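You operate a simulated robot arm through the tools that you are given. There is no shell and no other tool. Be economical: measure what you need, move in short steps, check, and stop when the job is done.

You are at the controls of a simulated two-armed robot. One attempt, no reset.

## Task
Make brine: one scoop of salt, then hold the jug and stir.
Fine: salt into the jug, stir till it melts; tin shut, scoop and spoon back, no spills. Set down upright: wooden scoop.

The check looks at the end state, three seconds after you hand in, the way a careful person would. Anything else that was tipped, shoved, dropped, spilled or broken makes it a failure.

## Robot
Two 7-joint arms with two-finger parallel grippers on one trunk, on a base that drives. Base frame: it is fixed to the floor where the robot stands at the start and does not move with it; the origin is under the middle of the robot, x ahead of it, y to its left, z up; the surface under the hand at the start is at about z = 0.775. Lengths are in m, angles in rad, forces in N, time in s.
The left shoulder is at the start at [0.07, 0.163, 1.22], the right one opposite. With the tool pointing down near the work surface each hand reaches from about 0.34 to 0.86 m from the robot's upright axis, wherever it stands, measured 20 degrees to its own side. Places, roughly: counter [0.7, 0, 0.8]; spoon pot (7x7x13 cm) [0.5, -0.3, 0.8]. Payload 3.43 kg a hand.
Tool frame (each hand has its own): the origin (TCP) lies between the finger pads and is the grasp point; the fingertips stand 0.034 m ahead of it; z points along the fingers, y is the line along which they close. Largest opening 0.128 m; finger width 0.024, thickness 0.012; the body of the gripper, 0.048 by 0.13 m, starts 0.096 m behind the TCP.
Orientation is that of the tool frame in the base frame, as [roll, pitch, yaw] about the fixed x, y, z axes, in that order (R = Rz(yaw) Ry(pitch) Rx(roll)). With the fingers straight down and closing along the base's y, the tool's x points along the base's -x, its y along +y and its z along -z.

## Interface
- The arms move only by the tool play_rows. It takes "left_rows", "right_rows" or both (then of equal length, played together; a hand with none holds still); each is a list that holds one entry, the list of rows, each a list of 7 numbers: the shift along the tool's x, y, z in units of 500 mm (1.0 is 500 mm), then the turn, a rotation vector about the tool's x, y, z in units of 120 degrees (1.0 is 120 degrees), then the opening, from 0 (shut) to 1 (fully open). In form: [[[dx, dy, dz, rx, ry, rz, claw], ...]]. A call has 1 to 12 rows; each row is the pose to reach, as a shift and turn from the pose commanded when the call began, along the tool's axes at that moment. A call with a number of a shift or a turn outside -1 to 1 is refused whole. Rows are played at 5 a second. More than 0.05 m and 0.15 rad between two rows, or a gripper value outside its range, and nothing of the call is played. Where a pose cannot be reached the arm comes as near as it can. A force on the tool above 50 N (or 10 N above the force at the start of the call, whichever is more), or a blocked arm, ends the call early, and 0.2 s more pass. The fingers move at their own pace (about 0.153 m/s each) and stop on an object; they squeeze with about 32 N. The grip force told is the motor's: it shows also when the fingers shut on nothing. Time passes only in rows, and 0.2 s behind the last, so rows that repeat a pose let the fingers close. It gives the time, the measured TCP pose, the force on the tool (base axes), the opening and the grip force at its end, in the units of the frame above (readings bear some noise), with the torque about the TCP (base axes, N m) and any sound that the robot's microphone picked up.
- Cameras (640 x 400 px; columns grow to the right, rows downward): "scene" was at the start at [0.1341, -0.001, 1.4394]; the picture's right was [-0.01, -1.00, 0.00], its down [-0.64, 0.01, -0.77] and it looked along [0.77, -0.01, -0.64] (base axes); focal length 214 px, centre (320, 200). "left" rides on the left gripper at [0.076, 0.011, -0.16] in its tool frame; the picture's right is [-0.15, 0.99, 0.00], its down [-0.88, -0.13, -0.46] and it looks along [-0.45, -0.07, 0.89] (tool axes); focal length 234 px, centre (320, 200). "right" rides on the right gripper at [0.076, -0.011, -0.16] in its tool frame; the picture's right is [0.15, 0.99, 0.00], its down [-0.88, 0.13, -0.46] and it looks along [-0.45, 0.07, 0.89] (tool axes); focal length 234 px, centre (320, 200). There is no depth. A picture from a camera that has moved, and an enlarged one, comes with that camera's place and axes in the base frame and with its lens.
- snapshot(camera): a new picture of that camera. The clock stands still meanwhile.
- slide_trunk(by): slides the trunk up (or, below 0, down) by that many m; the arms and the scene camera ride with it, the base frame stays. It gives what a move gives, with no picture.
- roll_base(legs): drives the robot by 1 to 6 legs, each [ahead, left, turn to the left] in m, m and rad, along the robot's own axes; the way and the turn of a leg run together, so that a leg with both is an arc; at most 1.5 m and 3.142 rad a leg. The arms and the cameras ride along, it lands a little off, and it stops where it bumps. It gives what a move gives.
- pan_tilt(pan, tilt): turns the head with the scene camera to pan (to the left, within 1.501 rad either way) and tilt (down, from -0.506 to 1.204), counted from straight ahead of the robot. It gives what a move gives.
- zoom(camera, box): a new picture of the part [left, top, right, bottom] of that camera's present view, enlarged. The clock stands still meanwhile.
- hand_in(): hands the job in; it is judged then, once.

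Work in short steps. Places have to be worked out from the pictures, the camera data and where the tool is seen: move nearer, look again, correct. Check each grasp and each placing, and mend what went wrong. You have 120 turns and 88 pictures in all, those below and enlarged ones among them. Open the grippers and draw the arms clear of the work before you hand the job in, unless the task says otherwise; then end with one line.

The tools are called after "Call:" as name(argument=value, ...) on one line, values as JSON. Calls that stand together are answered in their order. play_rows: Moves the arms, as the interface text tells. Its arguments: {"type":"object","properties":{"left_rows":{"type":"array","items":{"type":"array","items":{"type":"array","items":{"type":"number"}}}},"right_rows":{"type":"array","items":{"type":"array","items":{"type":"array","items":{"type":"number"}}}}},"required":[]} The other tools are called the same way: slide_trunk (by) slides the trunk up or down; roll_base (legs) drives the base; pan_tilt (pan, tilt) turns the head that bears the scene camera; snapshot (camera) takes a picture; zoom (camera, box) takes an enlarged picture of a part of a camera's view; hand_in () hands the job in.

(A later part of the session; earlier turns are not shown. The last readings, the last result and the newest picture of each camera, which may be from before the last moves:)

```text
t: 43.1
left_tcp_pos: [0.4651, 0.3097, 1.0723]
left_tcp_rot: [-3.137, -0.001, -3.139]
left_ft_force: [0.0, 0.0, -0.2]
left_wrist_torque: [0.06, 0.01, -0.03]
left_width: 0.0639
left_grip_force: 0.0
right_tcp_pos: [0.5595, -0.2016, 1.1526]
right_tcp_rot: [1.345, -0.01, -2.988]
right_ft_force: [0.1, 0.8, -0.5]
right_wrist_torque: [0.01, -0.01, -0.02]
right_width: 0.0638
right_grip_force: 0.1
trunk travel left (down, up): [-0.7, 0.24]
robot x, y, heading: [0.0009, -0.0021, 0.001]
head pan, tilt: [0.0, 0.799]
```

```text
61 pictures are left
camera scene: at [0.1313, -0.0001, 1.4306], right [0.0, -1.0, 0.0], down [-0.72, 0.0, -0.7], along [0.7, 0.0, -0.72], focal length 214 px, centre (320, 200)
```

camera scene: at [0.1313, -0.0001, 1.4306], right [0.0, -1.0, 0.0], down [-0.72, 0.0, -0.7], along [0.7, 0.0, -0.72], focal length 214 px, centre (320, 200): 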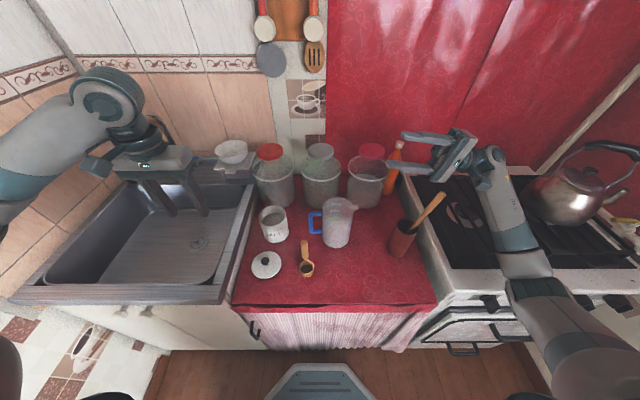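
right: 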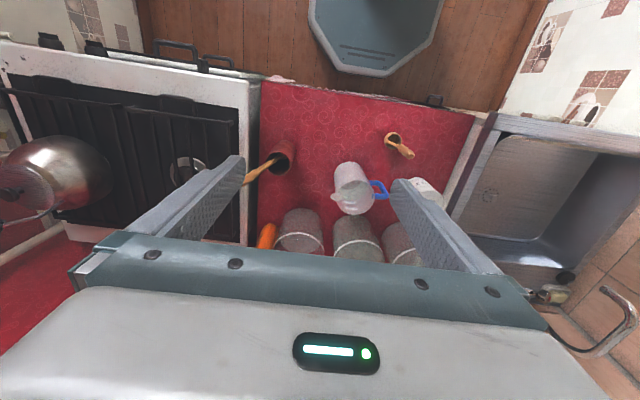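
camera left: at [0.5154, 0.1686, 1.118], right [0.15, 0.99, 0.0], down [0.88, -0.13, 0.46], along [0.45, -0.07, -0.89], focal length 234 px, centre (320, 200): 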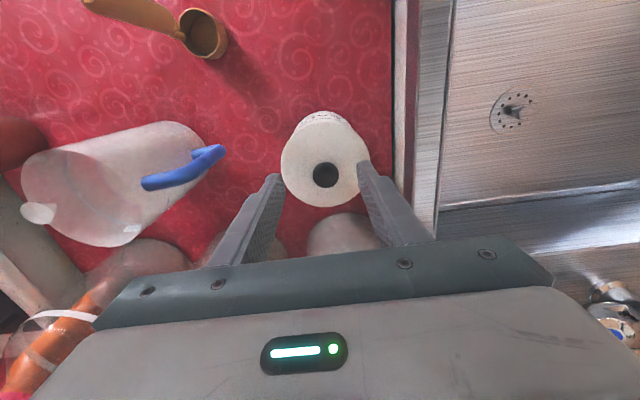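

The tilt works easily. I'll return to pointing down above the scoop at (0.45, 0.042).

Call:
play_rows(right_rows=[[[0.012, -0.015, 0.04, 0.0715, 0, 0, 0.5], [0.024, -0.03, 0.08, 0.143, 0, 0, 0.5], [0.036, -0.045, 0.12, 0.2145, 0, 0, 0.5], [0.048, -0.06, 0.16, 0.286, 0, 0, 0.5], [0.06, -0.075, 0.2, 0.3575, 0, 0, 0.5], [0.072, -0.09, 0.24, 0.429, 0, 0, 0.5], [0.084, -0.105, 0.28, 0.5005, 0, 0, 0.5], [0.096, -0.12, 0.32, 0.572, 0, 0, 0.5], [0.108, -0.135, 0.36, 0.6435, 0, 0, 0.5], [0.12, -0.15, 0.4, 0.715, 0, 0, 0.5], [0.132, -0.165, 0.444, 0.7865, 0, 0, 0.5], [0.143, -0.18, 0.488, 0.858, 0, 0, 0.5]]])

Call:
play_rows(right_rows=[[[0, 0, 0, 0, 0, -0.07, 0.5], [0, 0, 0, 0, 0, -0.14, 0.5], [0, 0, 0, 0, 0, -0.21, 0.5], [0, 0, 0, 0, 0, -0.28, 0.5], [0, 0, 0, 0, 0, -0.35, 0.5], [0, 0, 0, 0, 0, -0.42, 0.5], [0, 0, 0, 0, 0, -0.49, 0.5], [0, 0, 0, 0, 0, -0.56, 0.5], [0, 0, 0, 0, 0, -0.63, 0.5]]])

Call:
snapshot(camera="right")

```text
t: 45.7
left_tcp_pos: [0.4656, 0.3113, 1.0711]
left_tcp_rot: [-3.131, -0.001, -3.138]
left_ft_force: [-1.1, -0.8, 0.1]
left_wrist_torque: [-0.05, -0.06, -0.01]
left_width: 0.0641
left_grip_force: 0.1
right_tcp_pos: [0.447, 0.0451, 1.1183]
right_tcp_rot: [-3.135, -0.01, -2.988]
right_ft_force: [0.6, 1.2, -0.2]
right_wrist_torque: [-0.04, 0.01, 0.01]
right_width: 0.0641
right_grip_force: 0.0
trunk travel left (down, up): [-0.7, 0.24]
robot x, y, heading: [0.0041, -0.0013, 0.001]
head pan, tilt: [0.0, 0.799]
```

```text
t: 47.7
left_tcp_pos: [0.4663, 0.311, 1.0725]
left_tcp_rot: [-3.134, -0.001, -3.139]
left_ft_force: [0.0, 0.5, 0.0]
left_wrist_torque: [0.0, 0.02, 0.01]
left_width: 0.0639
left_grip_force: 0.1
right_tcp_pos: [0.4494, 0.0416, 1.1184]
right_tcp_rot: [3.133, -0.006, -1.665]
right_ft_force: [-0.2, -0.5, 0.1]
right_wrist_torque: [-0.01, -0.05, -0.03]
right_width: 0.0645
right_grip_force: 0.0
trunk travel left (down, up): [-0.7, 0.24]
robot x, y, heading: [0.0018, 0.0014, 0.001]
head pan, tilt: [0.0, 0.799]
```

```text
60 pictures are left
camera right: at [0.4555, -0.0318, 1.2798], right [-1.0, -0.05, 0.01], down [-0.04, 0.89, 0.45], along [-0.03, 0.45, -0.89], focal length 234 px, centre (320, 200)
```

right: 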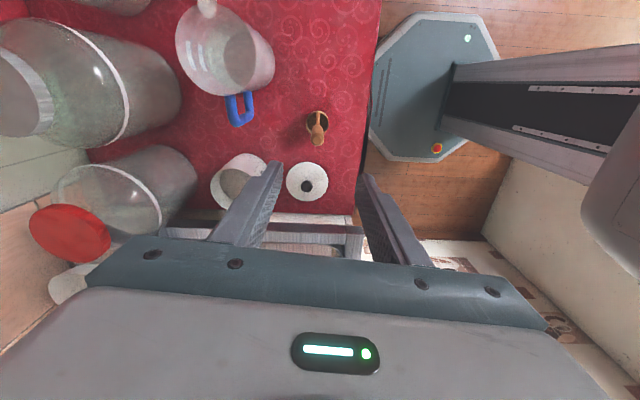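

The hand is centred over the handle at about (0.450, 0.040). I'll go down with fingers straddling the handle along x, then close.

Call:
play_rows(right_rows=[[[0.003, 0, 0.08, 0, 0, 0, 0.5], [0.003, 0, 0.16, 0, 0, 0, 0.5], [0.003, 0, 0.24, 0, 0, 0, 0.5], [0.003, 0, 0.32, 0, 0, 0, 0.5], [0.003, 0, 0.38, 0, 0, 0, 0.5], [0.003, 0, 0.416, 0, 0, 0, 0.5]]])

Call:
zoom(camera="scene", box=[240, 200, 368, 280])

Call:
zoom(camera="right", box=[160, 60, 480, 260])

```text
t: 49.1
left_tcp_pos: [0.4649, 0.3094, 1.0718]
left_tcp_rot: [-3.135, -0.002, -3.137]
left_ft_force: [0.3, 1.3, 0.4]
left_wrist_torque: [0.01, 0.03, 0.03]
left_width: 0.0637
left_grip_force: 0.1
right_tcp_pos: [0.4471, 0.0412, 0.9091]
right_tcp_rot: [3.133, -0.005, -1.671]
right_ft_force: [-0.4, 0.1, -0.4]
right_wrist_torque: [-0.01, -0.04, -0.03]
right_width: 0.0641
right_grip_force: 0.0
trunk travel left (down, up): [-0.7, 0.24]
robot x, y, heading: [0.0026, -0.0005, -0.003]
head pan, tilt: [0.0, 0.799]
```

```text
5.00 times, centred on (304, 240) of scene
camera zoom: at [0.1318, 0.0004, 1.4304], right [0.0, -1.0, 0.0], down [-0.72, 0.0, -0.7], along [0.7, 0.0, -0.72], focal length 1072 px, centre (400, 0)
```

zoom: 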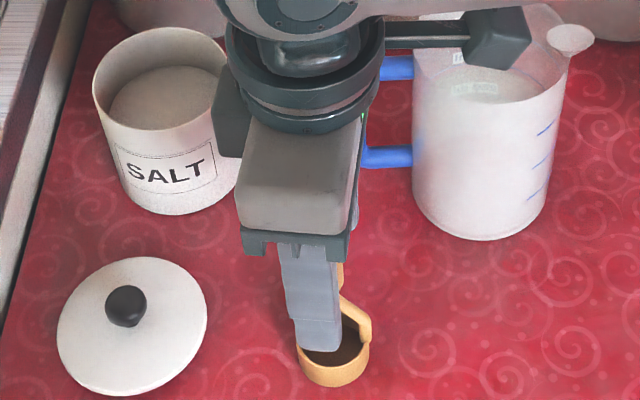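

```text
2.00 times, centred on (320, 160) of right
camera zoom: at [0.4535, -0.0345, 1.0704], right [-1.0, -0.05, 0.01], down [-0.04, 0.89, 0.45], along [-0.03, 0.45, -0.89], focal length 468 px, centre (320, 280)
```

zoom: 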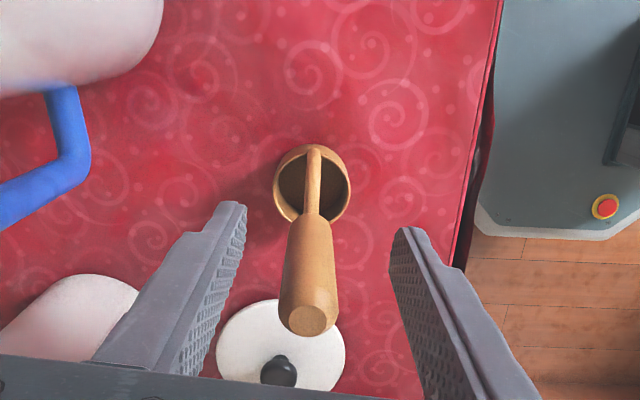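

The handle sits between the fingers. I'll nudge 3 mm toward −y and close.

Call:
play_rows(right_rows=[[[0.005, 0, 0, 0, 0, 0, 0.4], [0.005, 0, 0, 0, 0, 0, 0.2], [0.005, 0, 0, 0, 0, 0, 0], [0.005, 0, 0, 0, 0, 0, 0], [0.005, 0, 0, 0, 0, 0, 0]]])

Call:
zoom(camera="right", box=[160, 60, 480, 260])

```text
t: 50.3
left_tcp_pos: [0.4662, 0.3095, 1.0719]
left_tcp_rot: [-3.136, -0.003, -3.138]
left_ft_force: [-0.4, 0.9, -0.5]
left_wrist_torque: [-0.02, -0.01, 0.02]
left_width: 0.0639
left_grip_force: 0.0
right_tcp_pos: [0.4466, 0.0375, 0.9112]
right_tcp_rot: [3.133, -0.005, -1.668]
right_ft_force: [0.0, -0.2, 0.7]
right_wrist_torque: [-0.02, 0.02, -0.01]
right_width: 0.0188
right_grip_force: 32.4
trunk travel left (down, up): [-0.7, 0.24]
robot x, y, heading: [-0.0004, -0.0002, -0.002]
head pan, tilt: [0.0, 0.799]
```

```text
2.00 times, centred on (320, 160) of right
camera zoom: at [0.4529, -0.0368, 1.0712], right [-1.0, -0.05, 0.01], down [-0.04, 0.89, 0.45], along [-0.03, 0.45, -0.89], focal length 468 px, centre (320, 280)
```

zoom: 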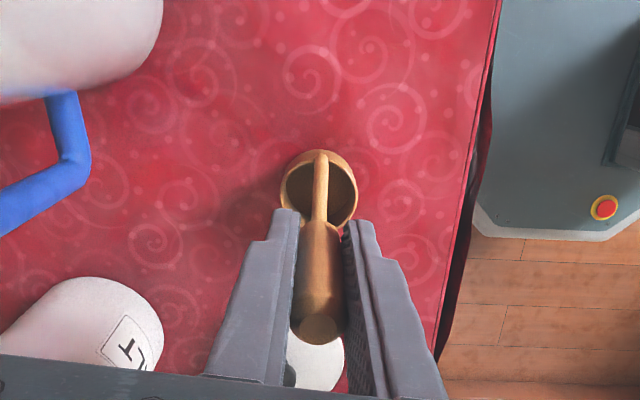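

The scoop is gripped, width 19 mm. I'll lift it 16 cm and carry it above the tin at (0.597, 0.16).

Call:
play_rows(right_rows=[[[0, 0, -0.04, 0, 0, 0, 0], [0, 0, -0.12, 0, 0, 0, 0], [0, 0, -0.2, 0, 0, 0, 0], [0, 0, -0.28, 0, 0, 0, 0], [0, 0, -0.32, 0, 0, 0, 0], [-0.054, -0.055, -0.32, 0, 0, 0, 0], [-0.109, -0.11, -0.32, 0, 0, 0, 0], [-0.163, -0.165, -0.32, 0, 0, 0, 0], [-0.218, -0.22, -0.32, 0, 0, 0, 0], [-0.272, -0.275, -0.32, 0, 0, 0, 0], [-0.272, -0.275, -0.32, 0, 0, 0, 0]]])

Call:
zoom(camera="scene", box=[220, 160, 380, 260])

Call:
snapshot(camera="right")

```text
t: 52.7
left_tcp_pos: [0.4654, 0.3077, 1.0723]
left_tcp_rot: [-3.135, -0.001, -3.137]
left_ft_force: [0.7, 0.3, 0.4]
left_wrist_torque: [-0.02, 0.0, 0.0]
left_width: 0.0639
left_grip_force: 0.1
right_tcp_pos: [0.5249, 0.0968, 1.0682]
right_tcp_rot: [3.134, -0.003, -1.68]
right_ft_force: [-0.3, -0.1, 0.8]
right_wrist_torque: [-0.03, -0.02, -0.02]
right_width: 0.0186
right_grip_force: 32.4
right hand out of reach, approached as far as the arm can: row 8, 9, 10, 11
trunk travel left (down, up): [-0.7, 0.24]
robot x, y, heading: [0.0033, 0.001, -0.002]
head pan, tilt: [0.0, 0.799]
```

```text
4.00 times, centred on (300, 210) of scene
camera zoom: at [0.132, 0.0005, 1.4304], right [0.0, -1.0, 0.0], down [-0.72, 0.0, -0.7], along [0.7, 0.0, -0.72], focal length 858 px, centre (400, 160)
```

zoom: 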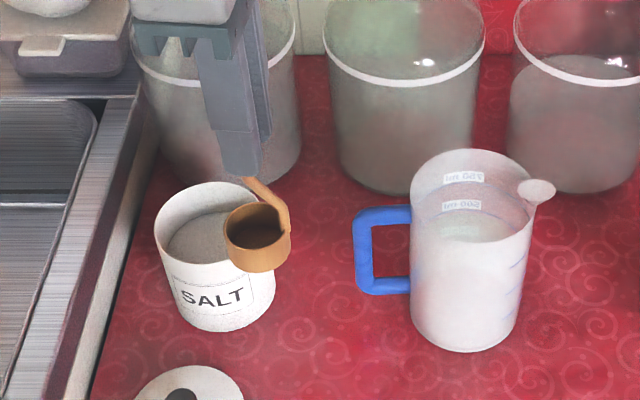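

```text
55 pictures are left
camera right: at [0.5295, 0.0218, 1.2291], right [-1.0, -0.04, 0.01], down [-0.03, 0.89, 0.45], along [-0.02, 0.45, -0.89], focal length 234 px, centre (320, 200)
```

right: 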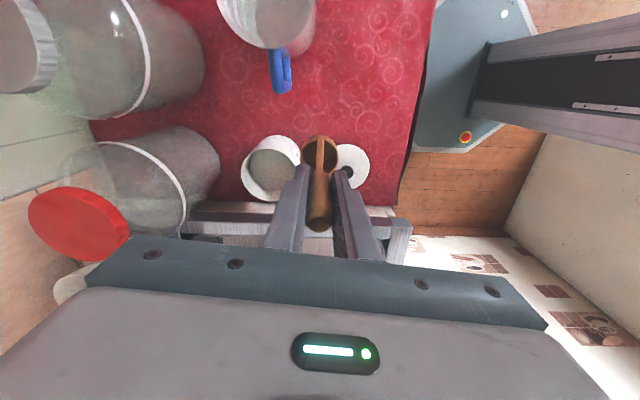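

The tin isn't reachable with that yaw. I'll turn the hand back about 60° while holding the same commanded place.

Call:
play_rows(right_rows=[[[0, 0, 0, 0, 0, 0.06, 0], [0, 0, 0, 0, 0, 0.12, 0], [0, 0, 0, 0, 0, 0.18, 0], [0, 0, 0, 0, 0, 0.24, 0], [0, 0, 0, 0, 0, 0.3, 0], [0, 0, 0, 0, 0, 0.36, 0], [0, 0, 0, 0, 0, 0.42, 0], [0, 0, 0, 0, 0, 0.48, 0], [0, 0, 0, 0, 0, 0.54, 0], [0, 0, 0, 0, 0, 0.6, 0]]])

Call:
zoom(camera="scene", box=[220, 160, 380, 260])

Call:
zoom(camera="right", box=[200, 60, 440, 210])

```text
t: 54.9
left_tcp_pos: [0.4667, 0.3098, 1.0723]
left_tcp_rot: [-3.134, -0.002, -3.139]
left_ft_force: [0.5, 0.4, -0.5]
left_wrist_torque: [-0.02, -0.02, 0.03]
left_width: 0.0639
left_grip_force: 0.0
right_tcp_pos: [0.5237, 0.0959, 1.0685]
right_tcp_rot: [-3.139, -0.011, -2.926]
right_ft_force: [-0.4, 0.9, -0.6]
right_wrist_torque: [-0.01, -0.02, 0.02]
right_width: 0.0191
right_grip_force: 32.5
trunk travel left (down, up): [-0.7, 0.24]
robot x, y, heading: [0.0056, 0.0002, 0.003]
head pan, tilt: [0.0, 0.799]
```

```text
4.00 times, centred on (300, 210) of scene
camera zoom: at [0.1316, 0.0005, 1.4304], right [0.0, -1.0, 0.0], down [-0.72, 0.0, -0.7], along [0.7, 0.0, -0.72], focal length 858 px, centre (400, 160)
```

zoom: 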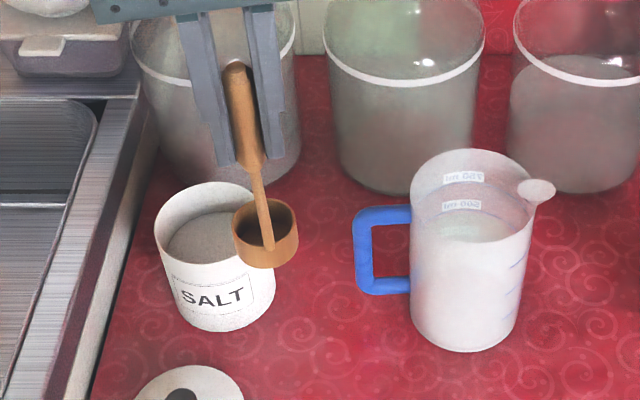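

```text
2.67 times, centred on (320, 135) of right
camera zoom: at [0.4545, 0.071, 1.2291], right [-0.35, 0.94, 0.0], down [0.84, 0.32, 0.45], along [0.42, 0.16, -0.89], focal length 624 px, centre (320, 373)
```

zoom: 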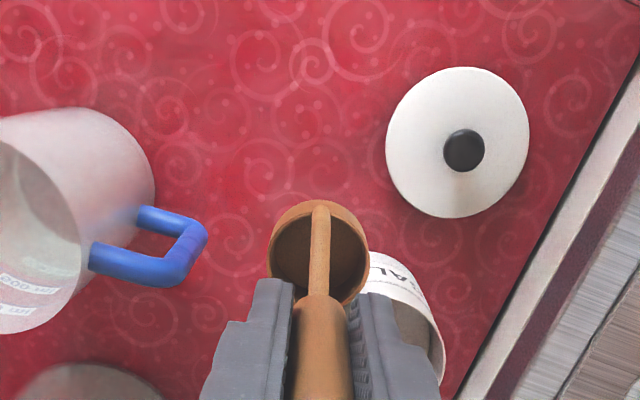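

The hand now moves with this yaw. I'll go over the tin centre; the bowl sits about 1 cm nearer to me than the TCP.

Call:
play_rows(right_rows=[[[-0.047, 0.024, 0, 0, 0, 0, 0], [-0.094, 0.047, 0, 0, 0, 0, 0], [-0.14, 0.07, 0, 0, 0, 0, 0], [-0.183, 0.092, 0, 0, 0, 0, 0], [-0.183, 0.092, 0, 0, 0, 0, 0]]])

Call:
zoom(camera="scene", box=[220, 160, 380, 260])

Call:
zoom(camera="right", box=[200, 60, 440, 210])

```text
t: 56.1
left_tcp_pos: [0.4651, 0.3085, 1.0724]
left_tcp_rot: [-3.137, -0.001, -3.139]
left_ft_force: [0.1, 0.4, 1.1]
left_wrist_torque: [0.01, 0.01, -0.01]
left_width: 0.0639
left_grip_force: 0.1
right_tcp_pos: [0.6034, 0.1604, 1.067]
right_tcp_rot: [-3.139, -0.009, -2.927]
right_ft_force: [0.2, 0.3, 0.3]
right_wrist_torque: [0.02, -0.01, -0.02]
right_width: 0.019
right_grip_force: 32.0
trunk travel left (down, up): [-0.7, 0.24]
robot x, y, heading: [0.0039, 0.0031, 0.001]
head pan, tilt: [0.0, 0.799]
```

```text
4.00 times, centred on (300, 210) of scene
camera zoom: at [0.1314, -0.0004, 1.4305], right [0.0, -1.0, 0.0], down [-0.72, 0.0, -0.7], along [0.7, 0.0, -0.72], focal length 858 px, centre (400, 160)
```

zoom: 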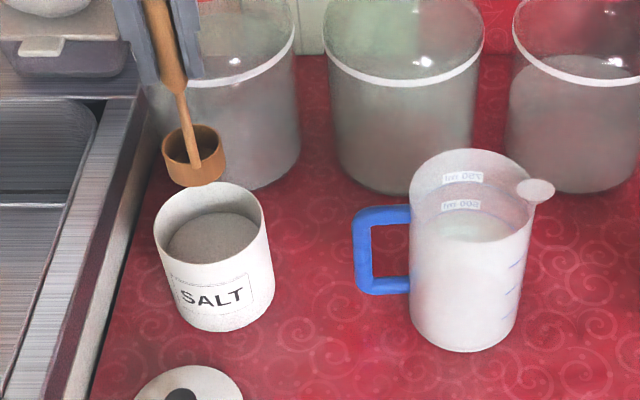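

```text
2.67 times, centred on (320, 135) of right
camera zoom: at [0.5341, 0.1347, 1.229], right [-0.36, 0.93, 0.0], down [0.84, 0.32, 0.45], along [0.42, 0.16, -0.89], focal length 624 px, centre (320, 373)
```

zoom: 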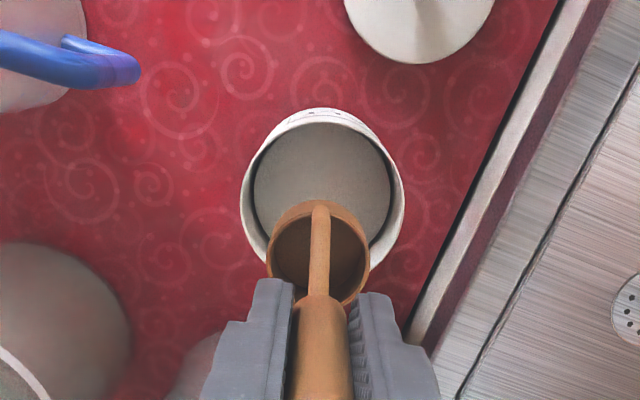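

Bowl and tin rim are both centred at about (0.597, 0.16). I'll go straight down into the salt in steps, watching the force.

Call:
play_rows(right_rows=[[[0, 0, 0.07, 0, 0, 0, 0], [0, 0, 0.14, 0, 0, 0, 0], [0, 0, 0.18, 0, 0, 0, 0], [0, 0, 0.21, 0, 0, 0, 0], [0, 0, 0.23, 0, 0, 0, 0], [0, 0, 0.25, 0, 0, 0, 0], [0, 0, 0.265, 0, 0, 0, 0]]])

Call:
zoom(camera="scene", box=[230, 180, 310, 250])

Call:
zoom(camera="right", box=[200, 60, 440, 210])

```text
t: 57.7
left_tcp_pos: [0.4667, 0.3094, 1.0728]
left_tcp_rot: [-3.134, -0.002, -3.139]
left_ft_force: [-0.6, -0.2, -0.4]
left_wrist_torque: [0.01, -0.02, 0.01]
left_width: 0.0642
left_grip_force: 0.1
right_tcp_pos: [0.6016, 0.16, 0.9345]
right_tcp_rot: [-3.141, -0.01, -2.924]
right_ft_force: [0.8, -0.3, -1.7]
right_wrist_torque: [-0.01, 0.01, -0.01]
right_width: 0.0192
right_grip_force: 31.8
trunk travel left (down, up): [-0.7, 0.24]
robot x, y, heading: [0.0065, -0.0007, -0.001]
head pan, tilt: [0.0, 0.799]
```

```text
5.71 times, centred on (270, 215) of scene
camera zoom: at [0.1318, 0.0005, 1.4304], right [0.0, -1.0, 0.0], down [-0.72, 0.0, -0.7], along [0.7, 0.0, -0.72], focal length 1226 px, centre (606, 114)
```

zoom: 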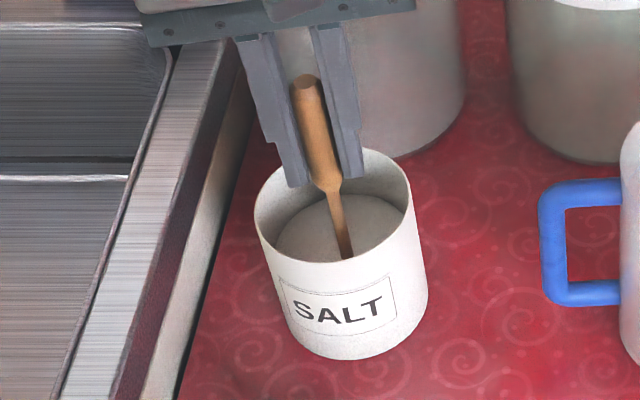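

```text
2.67 times, centred on (320, 135) of right
camera zoom: at [0.5328, 0.135, 1.0952], right [-0.36, 0.93, 0.0], down [0.84, 0.32, 0.45], along [0.42, 0.16, -0.89], focal length 624 px, centre (320, 373)
```

zoom: 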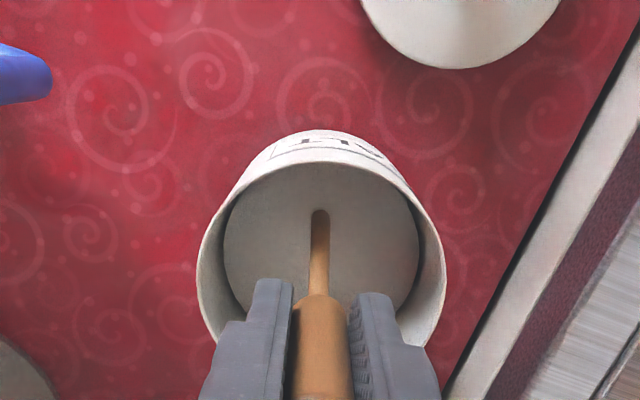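

The bowl is fully under the salt with no resistance. I'll lift it straight and slowly, then look inside.

Call:
play_rows(right_rows=[[[0, 0, 0, 0, 0, 0, 0], [0, 0, -0.02, 0, 0, 0, 0], [0, 0, -0.04, 0, 0, 0, 0], [0, 0, -0.06, 0, 0, 0, 0], [0, 0, -0.09, 0, 0, 0, 0], [0, 0, -0.12, 0, 0, 0, 0], [0, 0, -0.15, 0, 0, 0, 0], [0, 0, -0.18, 0, 0, 0, 0], [0, 0, -0.21, 0, 0, 0, 0], [0, 0, -0.24, 0, 0, 0, 0], [0, 0, -0.27, 0, 0, 0, 0]]])

Call:
zoom(camera="scene", box=[230, 180, 310, 250])

Call:
zoom(camera="right", box=[200, 60, 440, 210])

```text
t: 60.1
left_tcp_pos: [0.4655, 0.3103, 1.0733]
left_tcp_rot: [-3.135, -0.002, -3.139]
left_ft_force: [0.4, 0.7, 0.1]
left_wrist_torque: [-0.01, -0.03, 0.01]
left_width: 0.0639
left_grip_force: 0.0
right_tcp_pos: [0.6049, 0.1599, 1.071]
right_tcp_rot: [-3.138, -0.011, -2.924]
right_ft_force: [-0.6, -0.1, -1.0]
right_wrist_torque: [-0.02, 0.01, 0.04]
right_width: 0.0189
right_grip_force: 32.1
trunk travel left (down, up): [-0.7, 0.24]
robot x, y, heading: [0.0018, 0.0001, -0.001]
head pan, tilt: [0.0, 0.799]
```

```text
5.71 times, centred on (270, 215) of scene
camera zoom: at [0.1313, 0.0006, 1.4304], right [0.0, -1.0, 0.0], down [-0.72, 0.0, -0.7], along [0.7, 0.0, -0.72], focal length 1226 px, centre (606, 114)
```

zoom: 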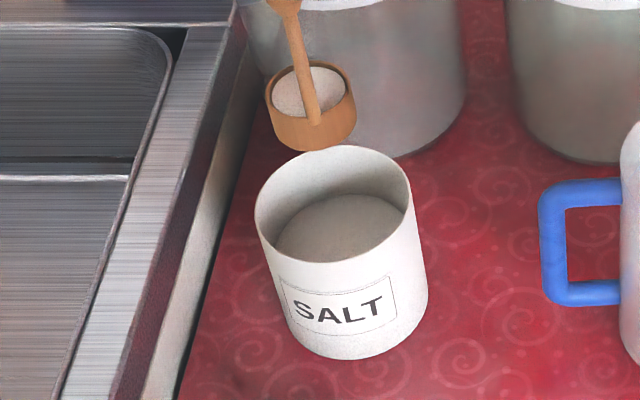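

```text
2.67 times, centred on (320, 135) of right
camera zoom: at [0.5341, 0.1355, 1.2304], right [-0.36, 0.93, 0.0], down [0.84, 0.32, 0.45], along [0.42, 0.16, -0.89], focal length 624 px, centre (320, 373)
```

zoom: 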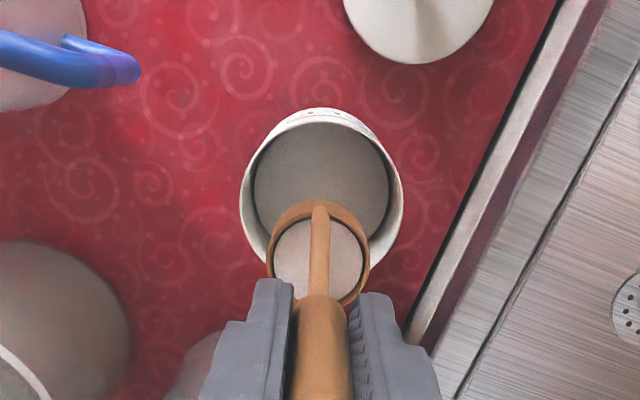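

The scoop is full. I'll raise it and carry it upright to above the jug centre, about (0.57, −0.055) with the rim near 0.945.

Call:
play_rows(right_rows=[[[0, 0, -0.05, 0, 0, 0, 0], [0, 0, -0.11, 0, 0, 0, 0], [0, 0, -0.154, 0, 0, 0, 0], [0.022, -0.057, -0.154, 0, 0, 0.015, 0], [0.043, -0.113, -0.154, 0, 0, 0.03, 0], [0.064, -0.17, -0.154, 0, 0, 0.045, 0], [0.086, -0.227, -0.154, 0, 0, 0.06, 0], [0.107, -0.284, -0.154, 0, 0, 0.075, 0], [0.128, -0.34, -0.154, 0, 0, 0.09, 0], [0.15, -0.397, -0.154, 0, 0, 0.103, 0], [0.15, -0.397, -0.154, 0, 0, 0.103, 0]]])

Call:
zoom(camera="scene", box=[270, 130, 410, 250])

Call:
snapshot(camera="right")

```text
t: 62.5
left_tcp_pos: [0.4667, 0.3112, 1.0718]
left_tcp_rot: [-3.134, 0.0, -3.139]
left_ft_force: [-1.1, 0.4, -1.1]
left_wrist_torque: [-0.04, 0.04, 0.02]
left_width: 0.0642
left_grip_force: 0.1
right_tcp_pos: [0.5739, -0.0486, 1.1474]
right_tcp_rot: [-3.136, -0.009, 3.141]
right_ft_force: [-0.3, 0.0, -0.4]
right_wrist_torque: [-0.04, 0.02, -0.03]
right_width: 0.0189
right_grip_force: 31.8
trunk travel left (down, up): [-0.7, 0.24]
robot x, y, heading: [0.0042, 0.003, -0.007]
head pan, tilt: [0.0, 0.799]
```

```text
3.33 times, centred on (340, 190) of scene
camera zoom: at [0.1317, 0.0017, 1.4304], right [0.0, -1.0, 0.0], down [-0.72, 0.0, -0.7], along [0.7, 0.0, -0.72], focal length 715 px, centre (253, 233)
```

zoom: 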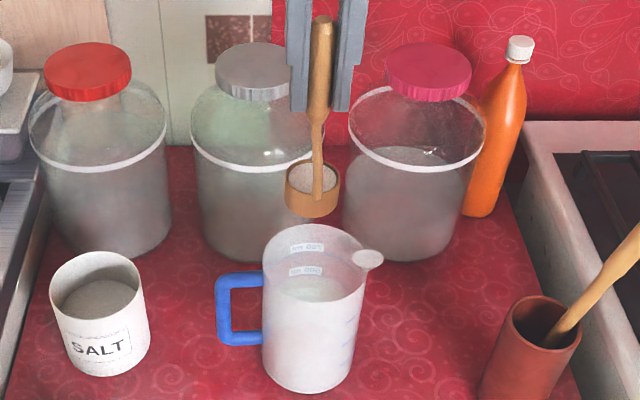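

```text
45 pictures are left
camera right: at [0.4992, -0.0573, 1.3089], right [-0.15, 0.99, 0.0], down [0.88, 0.13, 0.45], along [0.44, 0.06, -0.89], focal length 234 px, centre (320, 200)
```

right: 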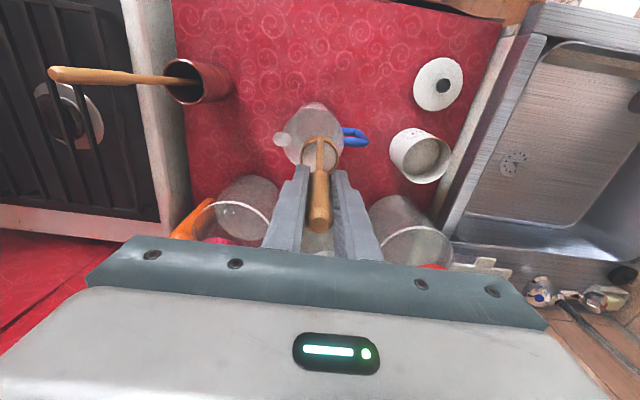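

The bowl is centred over the jug. I'll tip slowly about the bowl toward −y, shifting 1 cm toward +y so the lip stays over the jug mouth.

Call:
play_rows(right_rows=[[[0, -0.015, 0.003, -0.0715, 0, 0, 0], [0, -0.045, 0.011, -0.143, 0, 0, 0], [0, -0.077, 0.024, -0.2145, 0, 0, 0], [0, -0.107, 0.041, -0.286, 0, 0, 0], [0, -0.135, 0.063, -0.3575, 0, 0, 0], [0, -0.159, 0.089, -0.429, 0, 0, 0], [0, -0.179, 0.118, -0.5005, 0, 0, 0], [0, -0.194, 0.151, -0.572, 0, 0, 0], [0, -0.204, 0.184, -0.6435, 0, 0, 0], [0, -0.209, 0.219, -0.715, 0, 0, 0], [0, -0.209, 0.255, -0.7865, 0, 0, 0], [0, -0.204, 0.29, -0.858, 0, 0, 0]]])

Call:
zoom(camera="scene", box=[270, 130, 410, 250])

```text
t: 65.1
left_tcp_pos: [0.4568, 0.3102, 1.0798]
left_tcp_rot: [-3.133, 0.008, -3.139]
left_ft_force: [-0.5, -0.1, 1.1]
left_wrist_torque: [-0.01, -0.07, 0.0]
left_width: 0.0642
left_grip_force: 0.1
right_tcp_pos: [0.565, -0.1555, 1.0209]
right_tcp_rot: [1.357, 0.023, 3.133]
right_ft_force: [0.3, 0.4, -0.9]
right_wrist_torque: [0.03, 0.01, 0.03]
right_width: 0.0188
right_grip_force: 31.4
trunk travel left (down, up): [-0.7, 0.24]
robot x, y, heading: [0.0072, 0.0016, -0.005]
head pan, tilt: [0.0, 0.799]
```

```text
3.33 times, centred on (340, 190) of scene
camera zoom: at [0.1183, 0.0033, 1.4347], right [0.0, -1.0, 0.0], down [-0.71, 0.0, -0.7], along [0.7, -0.01, -0.71], focal length 715 px, centre (253, 233)
```

zoom: 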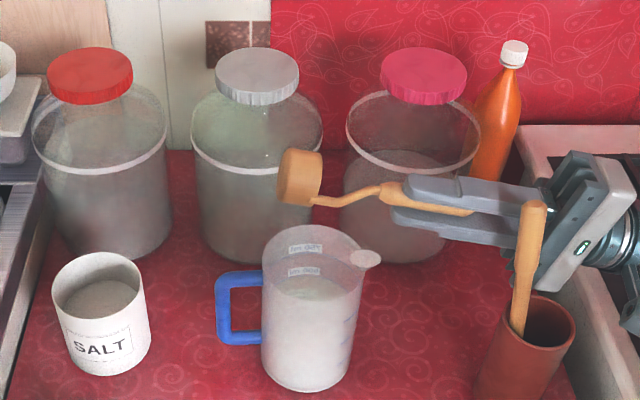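

Salt looks poured, but the spoon handle and the robot's attitude shifted, so the arm may be pressing on something. I'll look at the whole scene before moving.

Call:
snapshot(camera="scene")

```text
43 pictures are left
camera scene: at [0.1183, 0.0033, 1.4347], right [0.0, -1.0, 0.0], down [-0.71, 0.0, -0.7], along [0.7, -0.01, -0.71], focal length 214 px, centre (320, 200)
```

scene: 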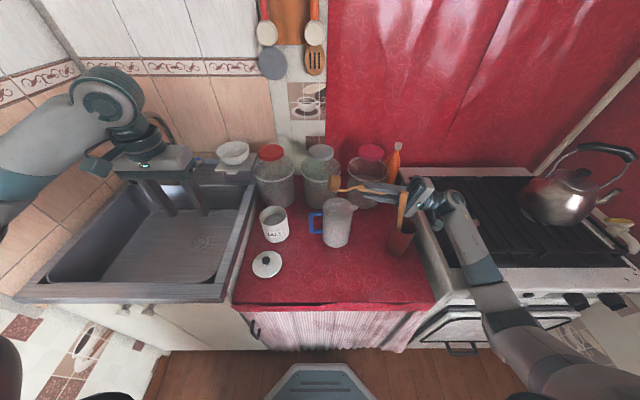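

The wrist camera swung right beside the spoon pot at about (0.49, −0.31). I'll check with the right camera whether it touches the spoon.

Call:
snapshot(camera="right")

Call:
zoom(camera="scene", box=[370, 150, 510, 270])

```text
42 pictures are left
camera right: at [0.4905, -0.3074, 0.975], right [-0.17, -0.21, 0.96], down [0.88, -0.48, 0.05], along [0.45, 0.85, 0.26], focal length 234 px, centre (320, 200)
```

right: 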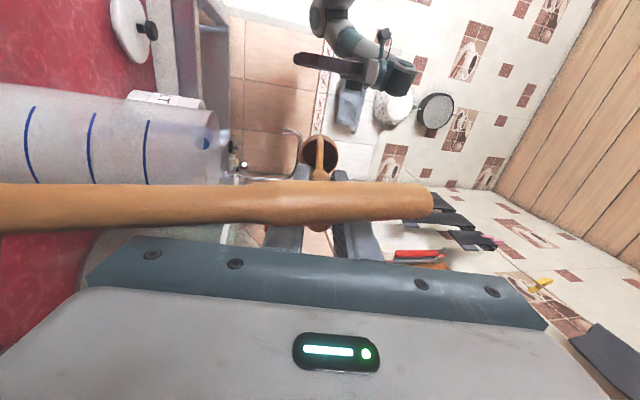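

```text
3.33 times, centred on (440, 210) of scene
camera zoom: at [0.1183, 0.0033, 1.4347], right [0.0, -1.0, 0.0], down [-0.71, 0.0, -0.7], along [0.7, -0.01, -0.71], focal length 715 px, centre (-80, 167)
```

zoom: 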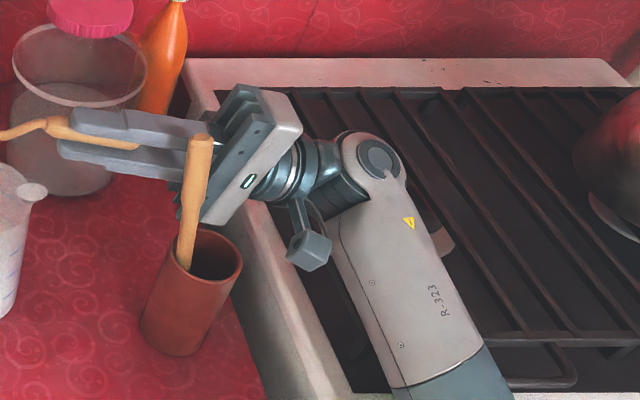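

The bowl is empty and the spoon just leans left in the pot beside the hand. Straight up clears both the spoon and the stove.

Call:
play_rows(right_rows=[[[0, 0.03, 0.007, 0, 0, 0, 0], [0, 0.08, 0.018, 0, 0, 0, 0], [0, 0.14, 0.031, 0, 0, 0, 0], [0, 0.2, 0.045, 0, 0, 0, 0], [0, 0.27, 0.06, 0, 0, 0, 0], [0, 0.34, 0.075, 0, 0, 0, 0]]])

Call:
snapshot(camera="scene")

```text
t: 66.5
left_tcp_pos: [0.4659, 0.3109, 1.0737]
left_tcp_rot: [-3.135, -0.002, -3.139]
left_ft_force: [-1.2, 0.3, 0.1]
left_wrist_torque: [0.02, 0.0, 0.01]
left_width: 0.064
left_grip_force: 0.0
right_tcp_pos: [0.573, -0.1532, 1.1787]
right_tcp_rot: [1.348, -0.011, -3.14]
right_ft_force: [0.2, 0.3, -0.1]
right_wrist_torque: [-0.06, 0.05, -0.02]
right_width: 0.0188
right_grip_force: 32.2
trunk travel left (down, up): [-0.7, 0.24]
robot x, y, heading: [0.0061, -0.0006, 0.001]
head pan, tilt: [0.0, 0.799]
```

```text
40 pictures are left
camera scene: at [0.1305, 0.0005, 1.4305], right [0.0, -1.0, 0.0], down [-0.72, 0.0, -0.7], along [0.7, 0.0, -0.72], focal length 214 px, centre (320, 200)
```

scene: 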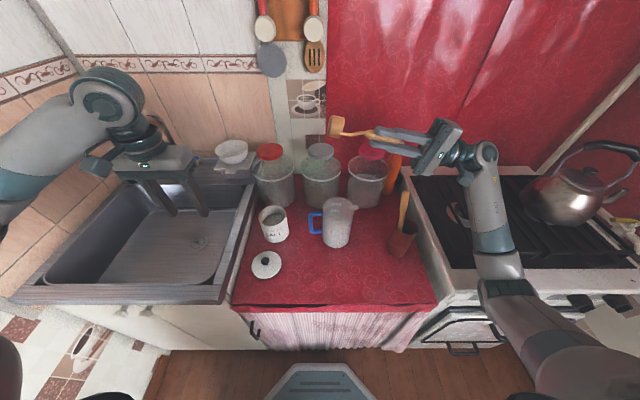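

Everything is clear. I'll untilt the hand while carrying the empty scoop back over its original spot.

Call:
play_rows(right_rows=[[[0.02, -0.017, 0.029, 0.0715, 0, 0, 0], [0.04, -0.033, 0.058, 0.143, 0, 0, 0], [0.06, -0.05, 0.087, 0.2145, 0, 0, 0], [0.08, -0.067, 0.116, 0.286, 0, 0, 0], [0.1, -0.083, 0.146, 0.3575, 0, 0, 0], [0.12, -0.1, 0.175, 0.429, 0, 0, 0], [0.14, -0.117, 0.204, 0.5005, 0, 0, 0], [0.16, -0.133, 0.233, 0.572, 0, 0, 0], [0.18, -0.15, 0.262, 0.6435, 0, 0, 0], [0.2, -0.167, 0.291, 0.715, 0, 0, 0], [0.22, -0.183, 0.32, 0.7865, 0, 0, 0], [0.246, -0.2, 0.35, 0.858, 0, 0, 0]]])

Call:
zoom(camera="scene", box=[260, 180, 420, 300])

```text
t: 69.1
left_tcp_pos: [0.4656, 0.3109, 1.0725]
left_tcp_rot: [-3.132, -0.002, -3.137]
left_ft_force: [-0.1, 1.5, 0.6]
left_wrist_torque: [-0.02, -0.03, -0.01]
left_width: 0.064
left_grip_force: 0.1
right_tcp_pos: [0.4508, 0.0427, 1.1188]
right_tcp_rot: [-3.132, -0.009, 3.14]
right_ft_force: [-0.4, -0.2, -0.7]
right_wrist_torque: [-0.04, -0.03, 0.02]
right_width: 0.0187
right_grip_force: 31.7
trunk travel left (down, up): [-0.7, 0.24]
robot x, y, heading: [0.0037, 0.0014, -0.003]
head pan, tilt: [0.0, 0.799]
```

```text
3.33 times, centred on (340, 240) of scene
camera zoom: at [0.1311, 0.0032, 1.4304], right [0.0, -1.0, 0.0], down [-0.72, 0.0, -0.7], along [0.7, 0.0, -0.72], focal length 715 px, centre (253, 67)
```

zoom: 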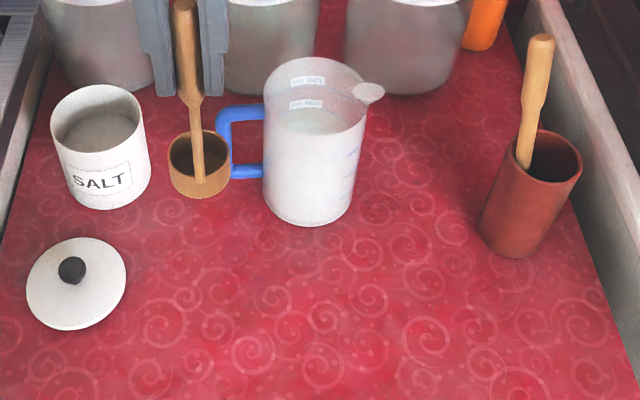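

The scoop is empty and nothing is spilled. I'll lower it to just above the table, ending with small steps.

Call:
play_rows(right_rows=[[[0, -0.004, 0.09, 0, 0, 0, 0], [0, -0.008, 0.18, 0, 0, 0, 0], [0, -0.008, 0.27, 0, 0, 0, 0], [0, -0.008, 0.35, 0, 0, 0, 0], [0, -0.008, 0.39, 0, 0, 0, 0], [0, -0.008, 0.402, 0, 0, 0, 0], [0, -0.008, 0.41, 0, 0, 0, 0], [0, -0.008, 0.415, 0, 0, 0, 0]]])

Call:
zoom(camera="scene", box=[260, 200, 360, 290])

```text
t: 70.9
left_tcp_pos: [0.4655, 0.3106, 1.0732]
left_tcp_rot: [-3.137, -0.001, -3.14]
left_ft_force: [0.2, -0.5, 0.0]
left_wrist_torque: [-0.01, 0.03, -0.05]
left_width: 0.0642
left_grip_force: 0.2
right_tcp_pos: [0.4482, 0.0358, 0.912]
right_tcp_rot: [-3.139, -0.009, -3.141]
right_ft_force: [-0.1, 0.1, -1.0]
right_wrist_torque: [0.01, -0.02, -0.02]
right_width: 0.0189
right_grip_force: 32.5
trunk travel left (down, up): [-0.7, 0.24]
robot x, y, heading: [0.0021, 0.0004, -0.003]
head pan, tilt: [0.0, 0.799]
```

```text
4.44 times, centred on (310, 245) of scene
camera zoom: at [0.1316, 0.0004, 1.4304], right [0.0, -1.0, 0.0], down [-0.72, 0.0, -0.7], along [0.7, 0.0, -0.72], focal length 953 px, centre (364, 0)
```

zoom: 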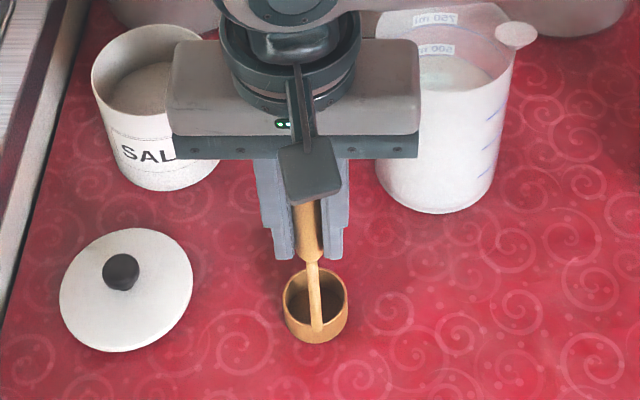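

Almost down. I'll feel for contact in 1–2 mm steps.

Call:
play_rows(right_rows=[[[0, 0, 0.003, 0, 0, 0, 0], [0, 0, 0.005, 0, 0, 0, 0]]])

Call:
play_rows(right_rows=[[[0, 0, 0.003, 0, 0, 0, 0], [0, 0, 0.004, 0, 0, 0, 0]]])

```text
t: 71.5
left_tcp_pos: [0.4643, 0.3089, 1.0729]
left_tcp_rot: [-3.136, 0.0, -3.139]
left_ft_force: [0.1, 0.0, 0.1]
left_wrist_torque: [0.0, 0.03, 0.0]
left_width: 0.0641
left_grip_force: 0.0
right_tcp_pos: [0.4486, 0.0356, 0.911]
right_tcp_rot: [-3.137, -0.008, -3.141]
right_ft_force: [-1.4, -0.5, 13.1]
right_wrist_torque: [-0.12, -0.01, -0.01]
right_width: 0.0188
right_grip_force: 32.2
trunk travel left (down, up): [-0.7, 0.24]
robot x, y, heading: [-0.0003, 0.0018, 0.002]
head pan, tilt: [0.0, 0.799]
```

```text
t: 72.1
left_tcp_pos: [0.4629, 0.3092, 1.074]
left_tcp_rot: [-3.135, -0.001, -3.137]
left_ft_force: [-0.7, 0.2, 0.1]
left_wrist_torque: [-0.01, 0.01, 0.01]
left_width: 0.0644
left_grip_force: 0.1
right_tcp_pos: [0.4465, 0.035, 0.9108]
right_tcp_rot: [-3.14, -0.005, 3.142]
right_ft_force: [0.8, -1.1, 35.2]
right_wrist_torque: [-0.18, -0.32, -0.03]
right_width: 0.0191
right_grip_force: 31.9
trunk travel left (down, up): [-0.7, 0.24]
robot x, y, heading: [0.0032, 0.001, 0.005]
head pan, tilt: [0.0, 0.799]
```

It's in firm contact. I'll ease off the push, open slowly, and rise straight up.

Call:
play_rows(right_rows=[[[0, 0, -0.006, 0, 0, 0, 0], [0, 0, -0.006, 0, 0, 0, 0.17], [0, 0, -0.006, 0, 0, 0, 0.22], [0, 0, -0.006, 0, 0, 0, 0.4], [0, 0, -0.05, 0, 0, 0, 0.4], [0, 0, -0.12, 0, 0, 0, 0.4], [0, 0, -0.21, 0, 0, 0, 0.4], [0, 0, -0.3, 0, 0, 0, 0.4], [0, 0, -0.39, 0, 0, 0, 0.4], [0, 0, -0.46, 0, 0, 0, 0.4]]])

Call:
zoom(camera="scene", box=[240, 180, 430, 300])

```text
t: 74.3
left_tcp_pos: [0.4644, 0.31, 1.0729]
left_tcp_rot: [-3.135, -0.002, -3.138]
left_ft_force: [0.0, 0.3, 0.2]
left_wrist_torque: [0.02, -0.01, 0.02]
left_width: 0.0639
left_grip_force: 0.1
right_tcp_pos: [0.4495, 0.037, 1.1382]
right_tcp_rot: [-3.137, -0.01, -3.14]
right_ft_force: [-0.1, 0.0, -0.2]
right_wrist_torque: [0.01, -0.02, 0.0]
right_width: 0.051
right_grip_force: 0.1
trunk travel left (down, up): [-0.7, 0.24]
robot x, y, heading: [-0.0011, -0.0002, -0.007]
head pan, tilt: [0.0, 0.799]
```

```text
3.33 times, centred on (335, 240) of scene
camera zoom: at [0.1309, 0.0008, 1.4304], right [0.0, -1.0, 0.0], down [-0.72, 0.0, -0.7], along [0.7, 0.0, -0.72], focal length 715 px, centre (270, 67)
```

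zoom: 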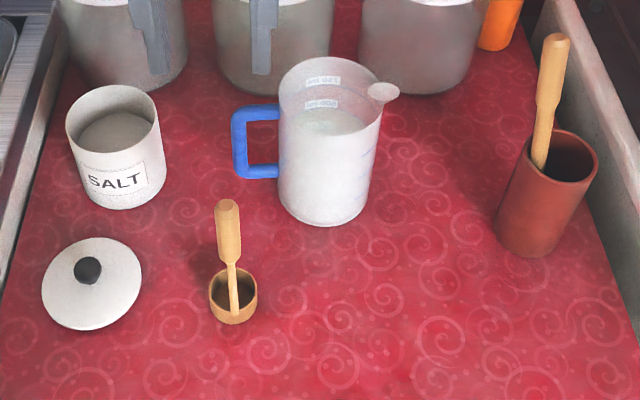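

The scoop stands upright. Next the left hand goes back for the lid, knob at about (0.463, 0.170), while the right hand moves out of the way.

Call:
play_rows(left_rows=[[[0, -0.05, 0.03, 0, 0, 0, 0.5], [0, -0.1, 0.06, 0, 0, 0, 0.5], [0, -0.16, 0.1, 0, 0, 0, 0.5], [0.002, -0.22, 0.15, 0, 0, 0, 0.5], [0.003, -0.28, 0.2, 0, 0, 0, 0.5], [0.003, -0.28, 0.28, 0, 0, 0, 0.5], [0.003, -0.28, 0.36, 0, 0, 0, 0.5], [0.003, -0.28, 0.42, 0, 0, 0, 0.5]]], right_rows=[[[0, -0.06, -0.01, 0, 0, 0, 0.4], [0, -0.12, -0.02, 0, 0, 0, 0.4], [0, -0.18, -0.03, 0, 0, 0, 0.4], [0, -0.24, -0.04, 0, 0, 0, 0.4], [0, -0.3, -0.05, 0, 0, 0, 0.4], [0, -0.36, -0.06, 0, 0, 0, 0.4], [0, -0.42, -0.08, 0, 0, 0, 0.4], [0, -0.48, -0.1, 0, 0, 0, 0.4]]])

Call:
zoom(camera="left", box=[200, 80, 440, 260])

```text
t: 76.1
left_tcp_pos: [0.4626, 0.1666, 0.8638]
left_tcp_rot: [-3.137, 0.001, -3.139]
left_ft_force: [0.8, -0.2, 0.2]
left_wrist_torque: [0.01, 0.01, -0.03]
left_width: 0.064
left_grip_force: 0.0
right_tcp_pos: [0.4502, -0.2051, 1.1877]
right_tcp_rot: [-3.138, -0.009, -3.14]
right_ft_force: [-0.3, -1.6, -0.5]
right_wrist_torque: [0.04, -0.02, -0.01]
right_width: 0.0509
right_grip_force: 0.1
trunk travel left (down, up): [-0.7, 0.24]
robot x, y, heading: [0.0008, 0.0003, -0.003]
head pan, tilt: [0.0, 0.799]
```

```text
2.22 times, centred on (320, 170) of left
camera zoom: at [0.387, 0.1789, 1.0222], right [0.14, 0.99, -0.01], down [0.88, -0.13, 0.46], along [0.45, -0.07, -0.89], focal length 520 px, centre (320, 267)
```

zoom: 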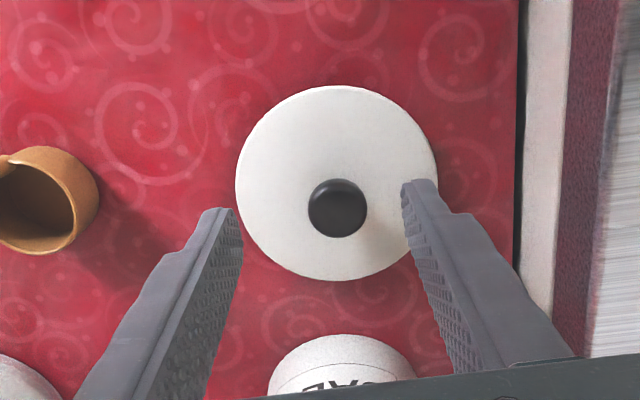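

The knob is at (0.463, 0.173). I'll shift 6 mm left, go down and close on it.

Call:
play_rows(left_rows=[[[0, 0.012, 0.03, 0, 0, 0, 0.5], [0, 0.012, 0.06, 0, 0, 0, 0.5], [0, 0.012, 0.072, 0, 0, 0, 0.5], [0, 0.012, 0.072, 0, 0, 0, 0.2], [0, 0.012, 0.072, 0, 0, 0, 0], [0, 0.012, 0.072, 0, 0, 0, 0]]])

Call:
play_rows(left_rows=[[[0, 0, -0.02, 0, 0, 0, 0], [0, 0, -0.04, 0, 0, 0, 0], [0, 0, -0.08, 0, 0, 0, 0], [0, 0, -0.14, 0, 0, 0, 0], [0, 0, -0.2, 0, 0, 0, 0], [0, 0, -0.26, 0, 0, 0, 0]]])

Call:
zoom(camera="scene", box=[220, 170, 340, 270])

```text
t: 77.5
left_tcp_pos: [0.4652, 0.1735, 0.8274]
left_tcp_rot: [-3.135, -0.003, -3.137]
left_ft_force: [0.4, 0.6, 0.1]
left_wrist_torque: [-0.01, 0.0, -0.01]
left_width: 0.0243
left_grip_force: 32.0
right_tcp_pos: [0.4508, -0.2037, 1.1873]
right_tcp_rot: [-3.139, -0.011, -3.138]
right_ft_force: [0.0, 0.2, -0.1]
right_wrist_torque: [0.0, 0.0, 0.0]
right_width: 0.051
right_grip_force: 0.1
trunk travel left (down, up): [-0.7, 0.24]
robot x, y, heading: [-0.0012, 0.0001, -0.003]
head pan, tilt: [0.0, 0.799]
```

```text
t: 78.9
left_tcp_pos: [0.4639, 0.1753, 0.9576]
left_tcp_rot: [-3.137, 0.0, -3.139]
left_ft_force: [-0.3, -0.3, 0.5]
left_wrist_torque: [0.03, -0.01, -0.03]
left_width: 0.0238
left_grip_force: 32.1
right_tcp_pos: [0.45, -0.2055, 1.1882]
right_tcp_rot: [-3.137, -0.009, -3.138]
right_ft_force: [-0.2, -0.6, 0.3]
right_wrist_torque: [0.01, 0.0, 0.01]
right_width: 0.0512
right_grip_force: 0.0
trunk travel left (down, up): [-0.7, 0.24]
robot x, y, heading: [0.0048, 0.0001, 0.001]
head pan, tilt: [0.0, 0.799]
```

```text
4.00 times, centred on (280, 220) of scene
camera zoom: at [0.1314, -0.0001, 1.4304], right [0.0, -1.0, 0.0], down [-0.72, 0.0, -0.7], along [0.7, 0.0, -0.72], focal length 858 px, centre (480, 120)
```

zoom: 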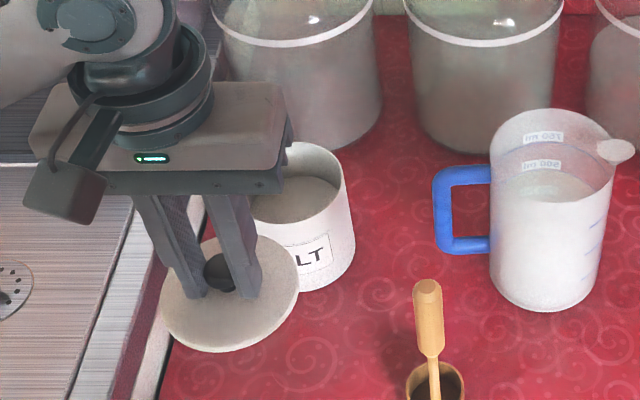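

The lid is held level. I'll carry it above the tin centre at (0.597, 0.160).

Call:
play_rows(left_rows=[[[0, 0, -0.04, 0, 0, 0, 0], [-0.05, -0.006, -0.06, 0, 0, 0, 0], [-0.11, -0.012, -0.06, 0, 0, 0, 0], [-0.17, -0.02, -0.06, 0, 0, 0, 0], [-0.23, -0.026, -0.06, 0, 0, 0, 0], [-0.266, -0.03, -0.06, 0, 0, 0, 0], [-0.266, -0.03, -0.02, 0, 0, 0, 0]]])

Call:
zoom(camera="scene", box=[230, 160, 310, 250])

Call:
zoom(camera="left", box=[200, 80, 440, 260])

```text
t: 80.5
left_tcp_pos: [0.5987, 0.1616, 0.9668]
left_tcp_rot: [-3.134, -0.001, -3.14]
left_ft_force: [0.5, 0.4, -0.2]
left_wrist_torque: [-0.02, 0.01, -0.01]
left_width: 0.0243
left_grip_force: 31.9
right_tcp_pos: [0.4508, -0.2038, 1.1891]
right_tcp_rot: [-3.136, -0.009, -3.141]
right_ft_force: [-0.6, 0.0, 0.0]
right_wrist_torque: [-0.01, 0.03, 0.02]
right_width: 0.0512
right_grip_force: 0.0
trunk travel left (down, up): [-0.7, 0.24]
robot x, y, heading: [0.0039, 0.0031, -0.002]
head pan, tilt: [0.0, 0.799]
```

```text
4.44 times, centred on (270, 205) of scene
camera zoom: at [0.1318, 0.0009, 1.4304], right [0.0, -1.0, 0.0], down [-0.72, 0.0, -0.7], along [0.7, 0.0, -0.72], focal length 953 px, centre (542, 178)
```

zoom: 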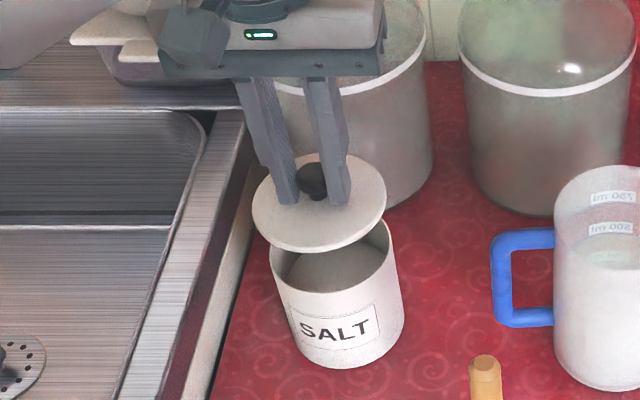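

```text
2.22 times, centred on (320, 170) of left
camera zoom: at [0.5221, 0.173, 1.1263], right [0.14, 0.99, -0.01], down [0.88, -0.13, 0.45], along [0.45, -0.07, -0.89], focal length 520 px, centre (320, 267)
```

zoom: 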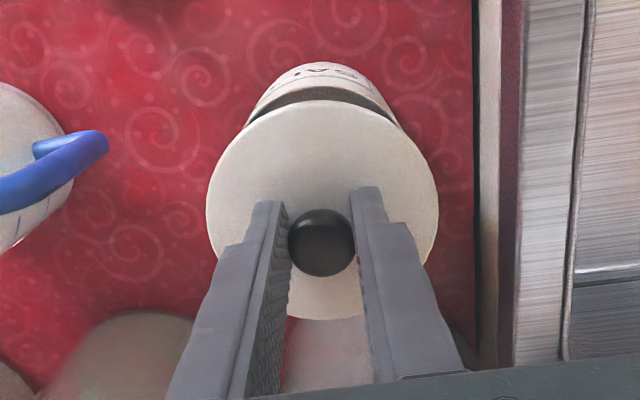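

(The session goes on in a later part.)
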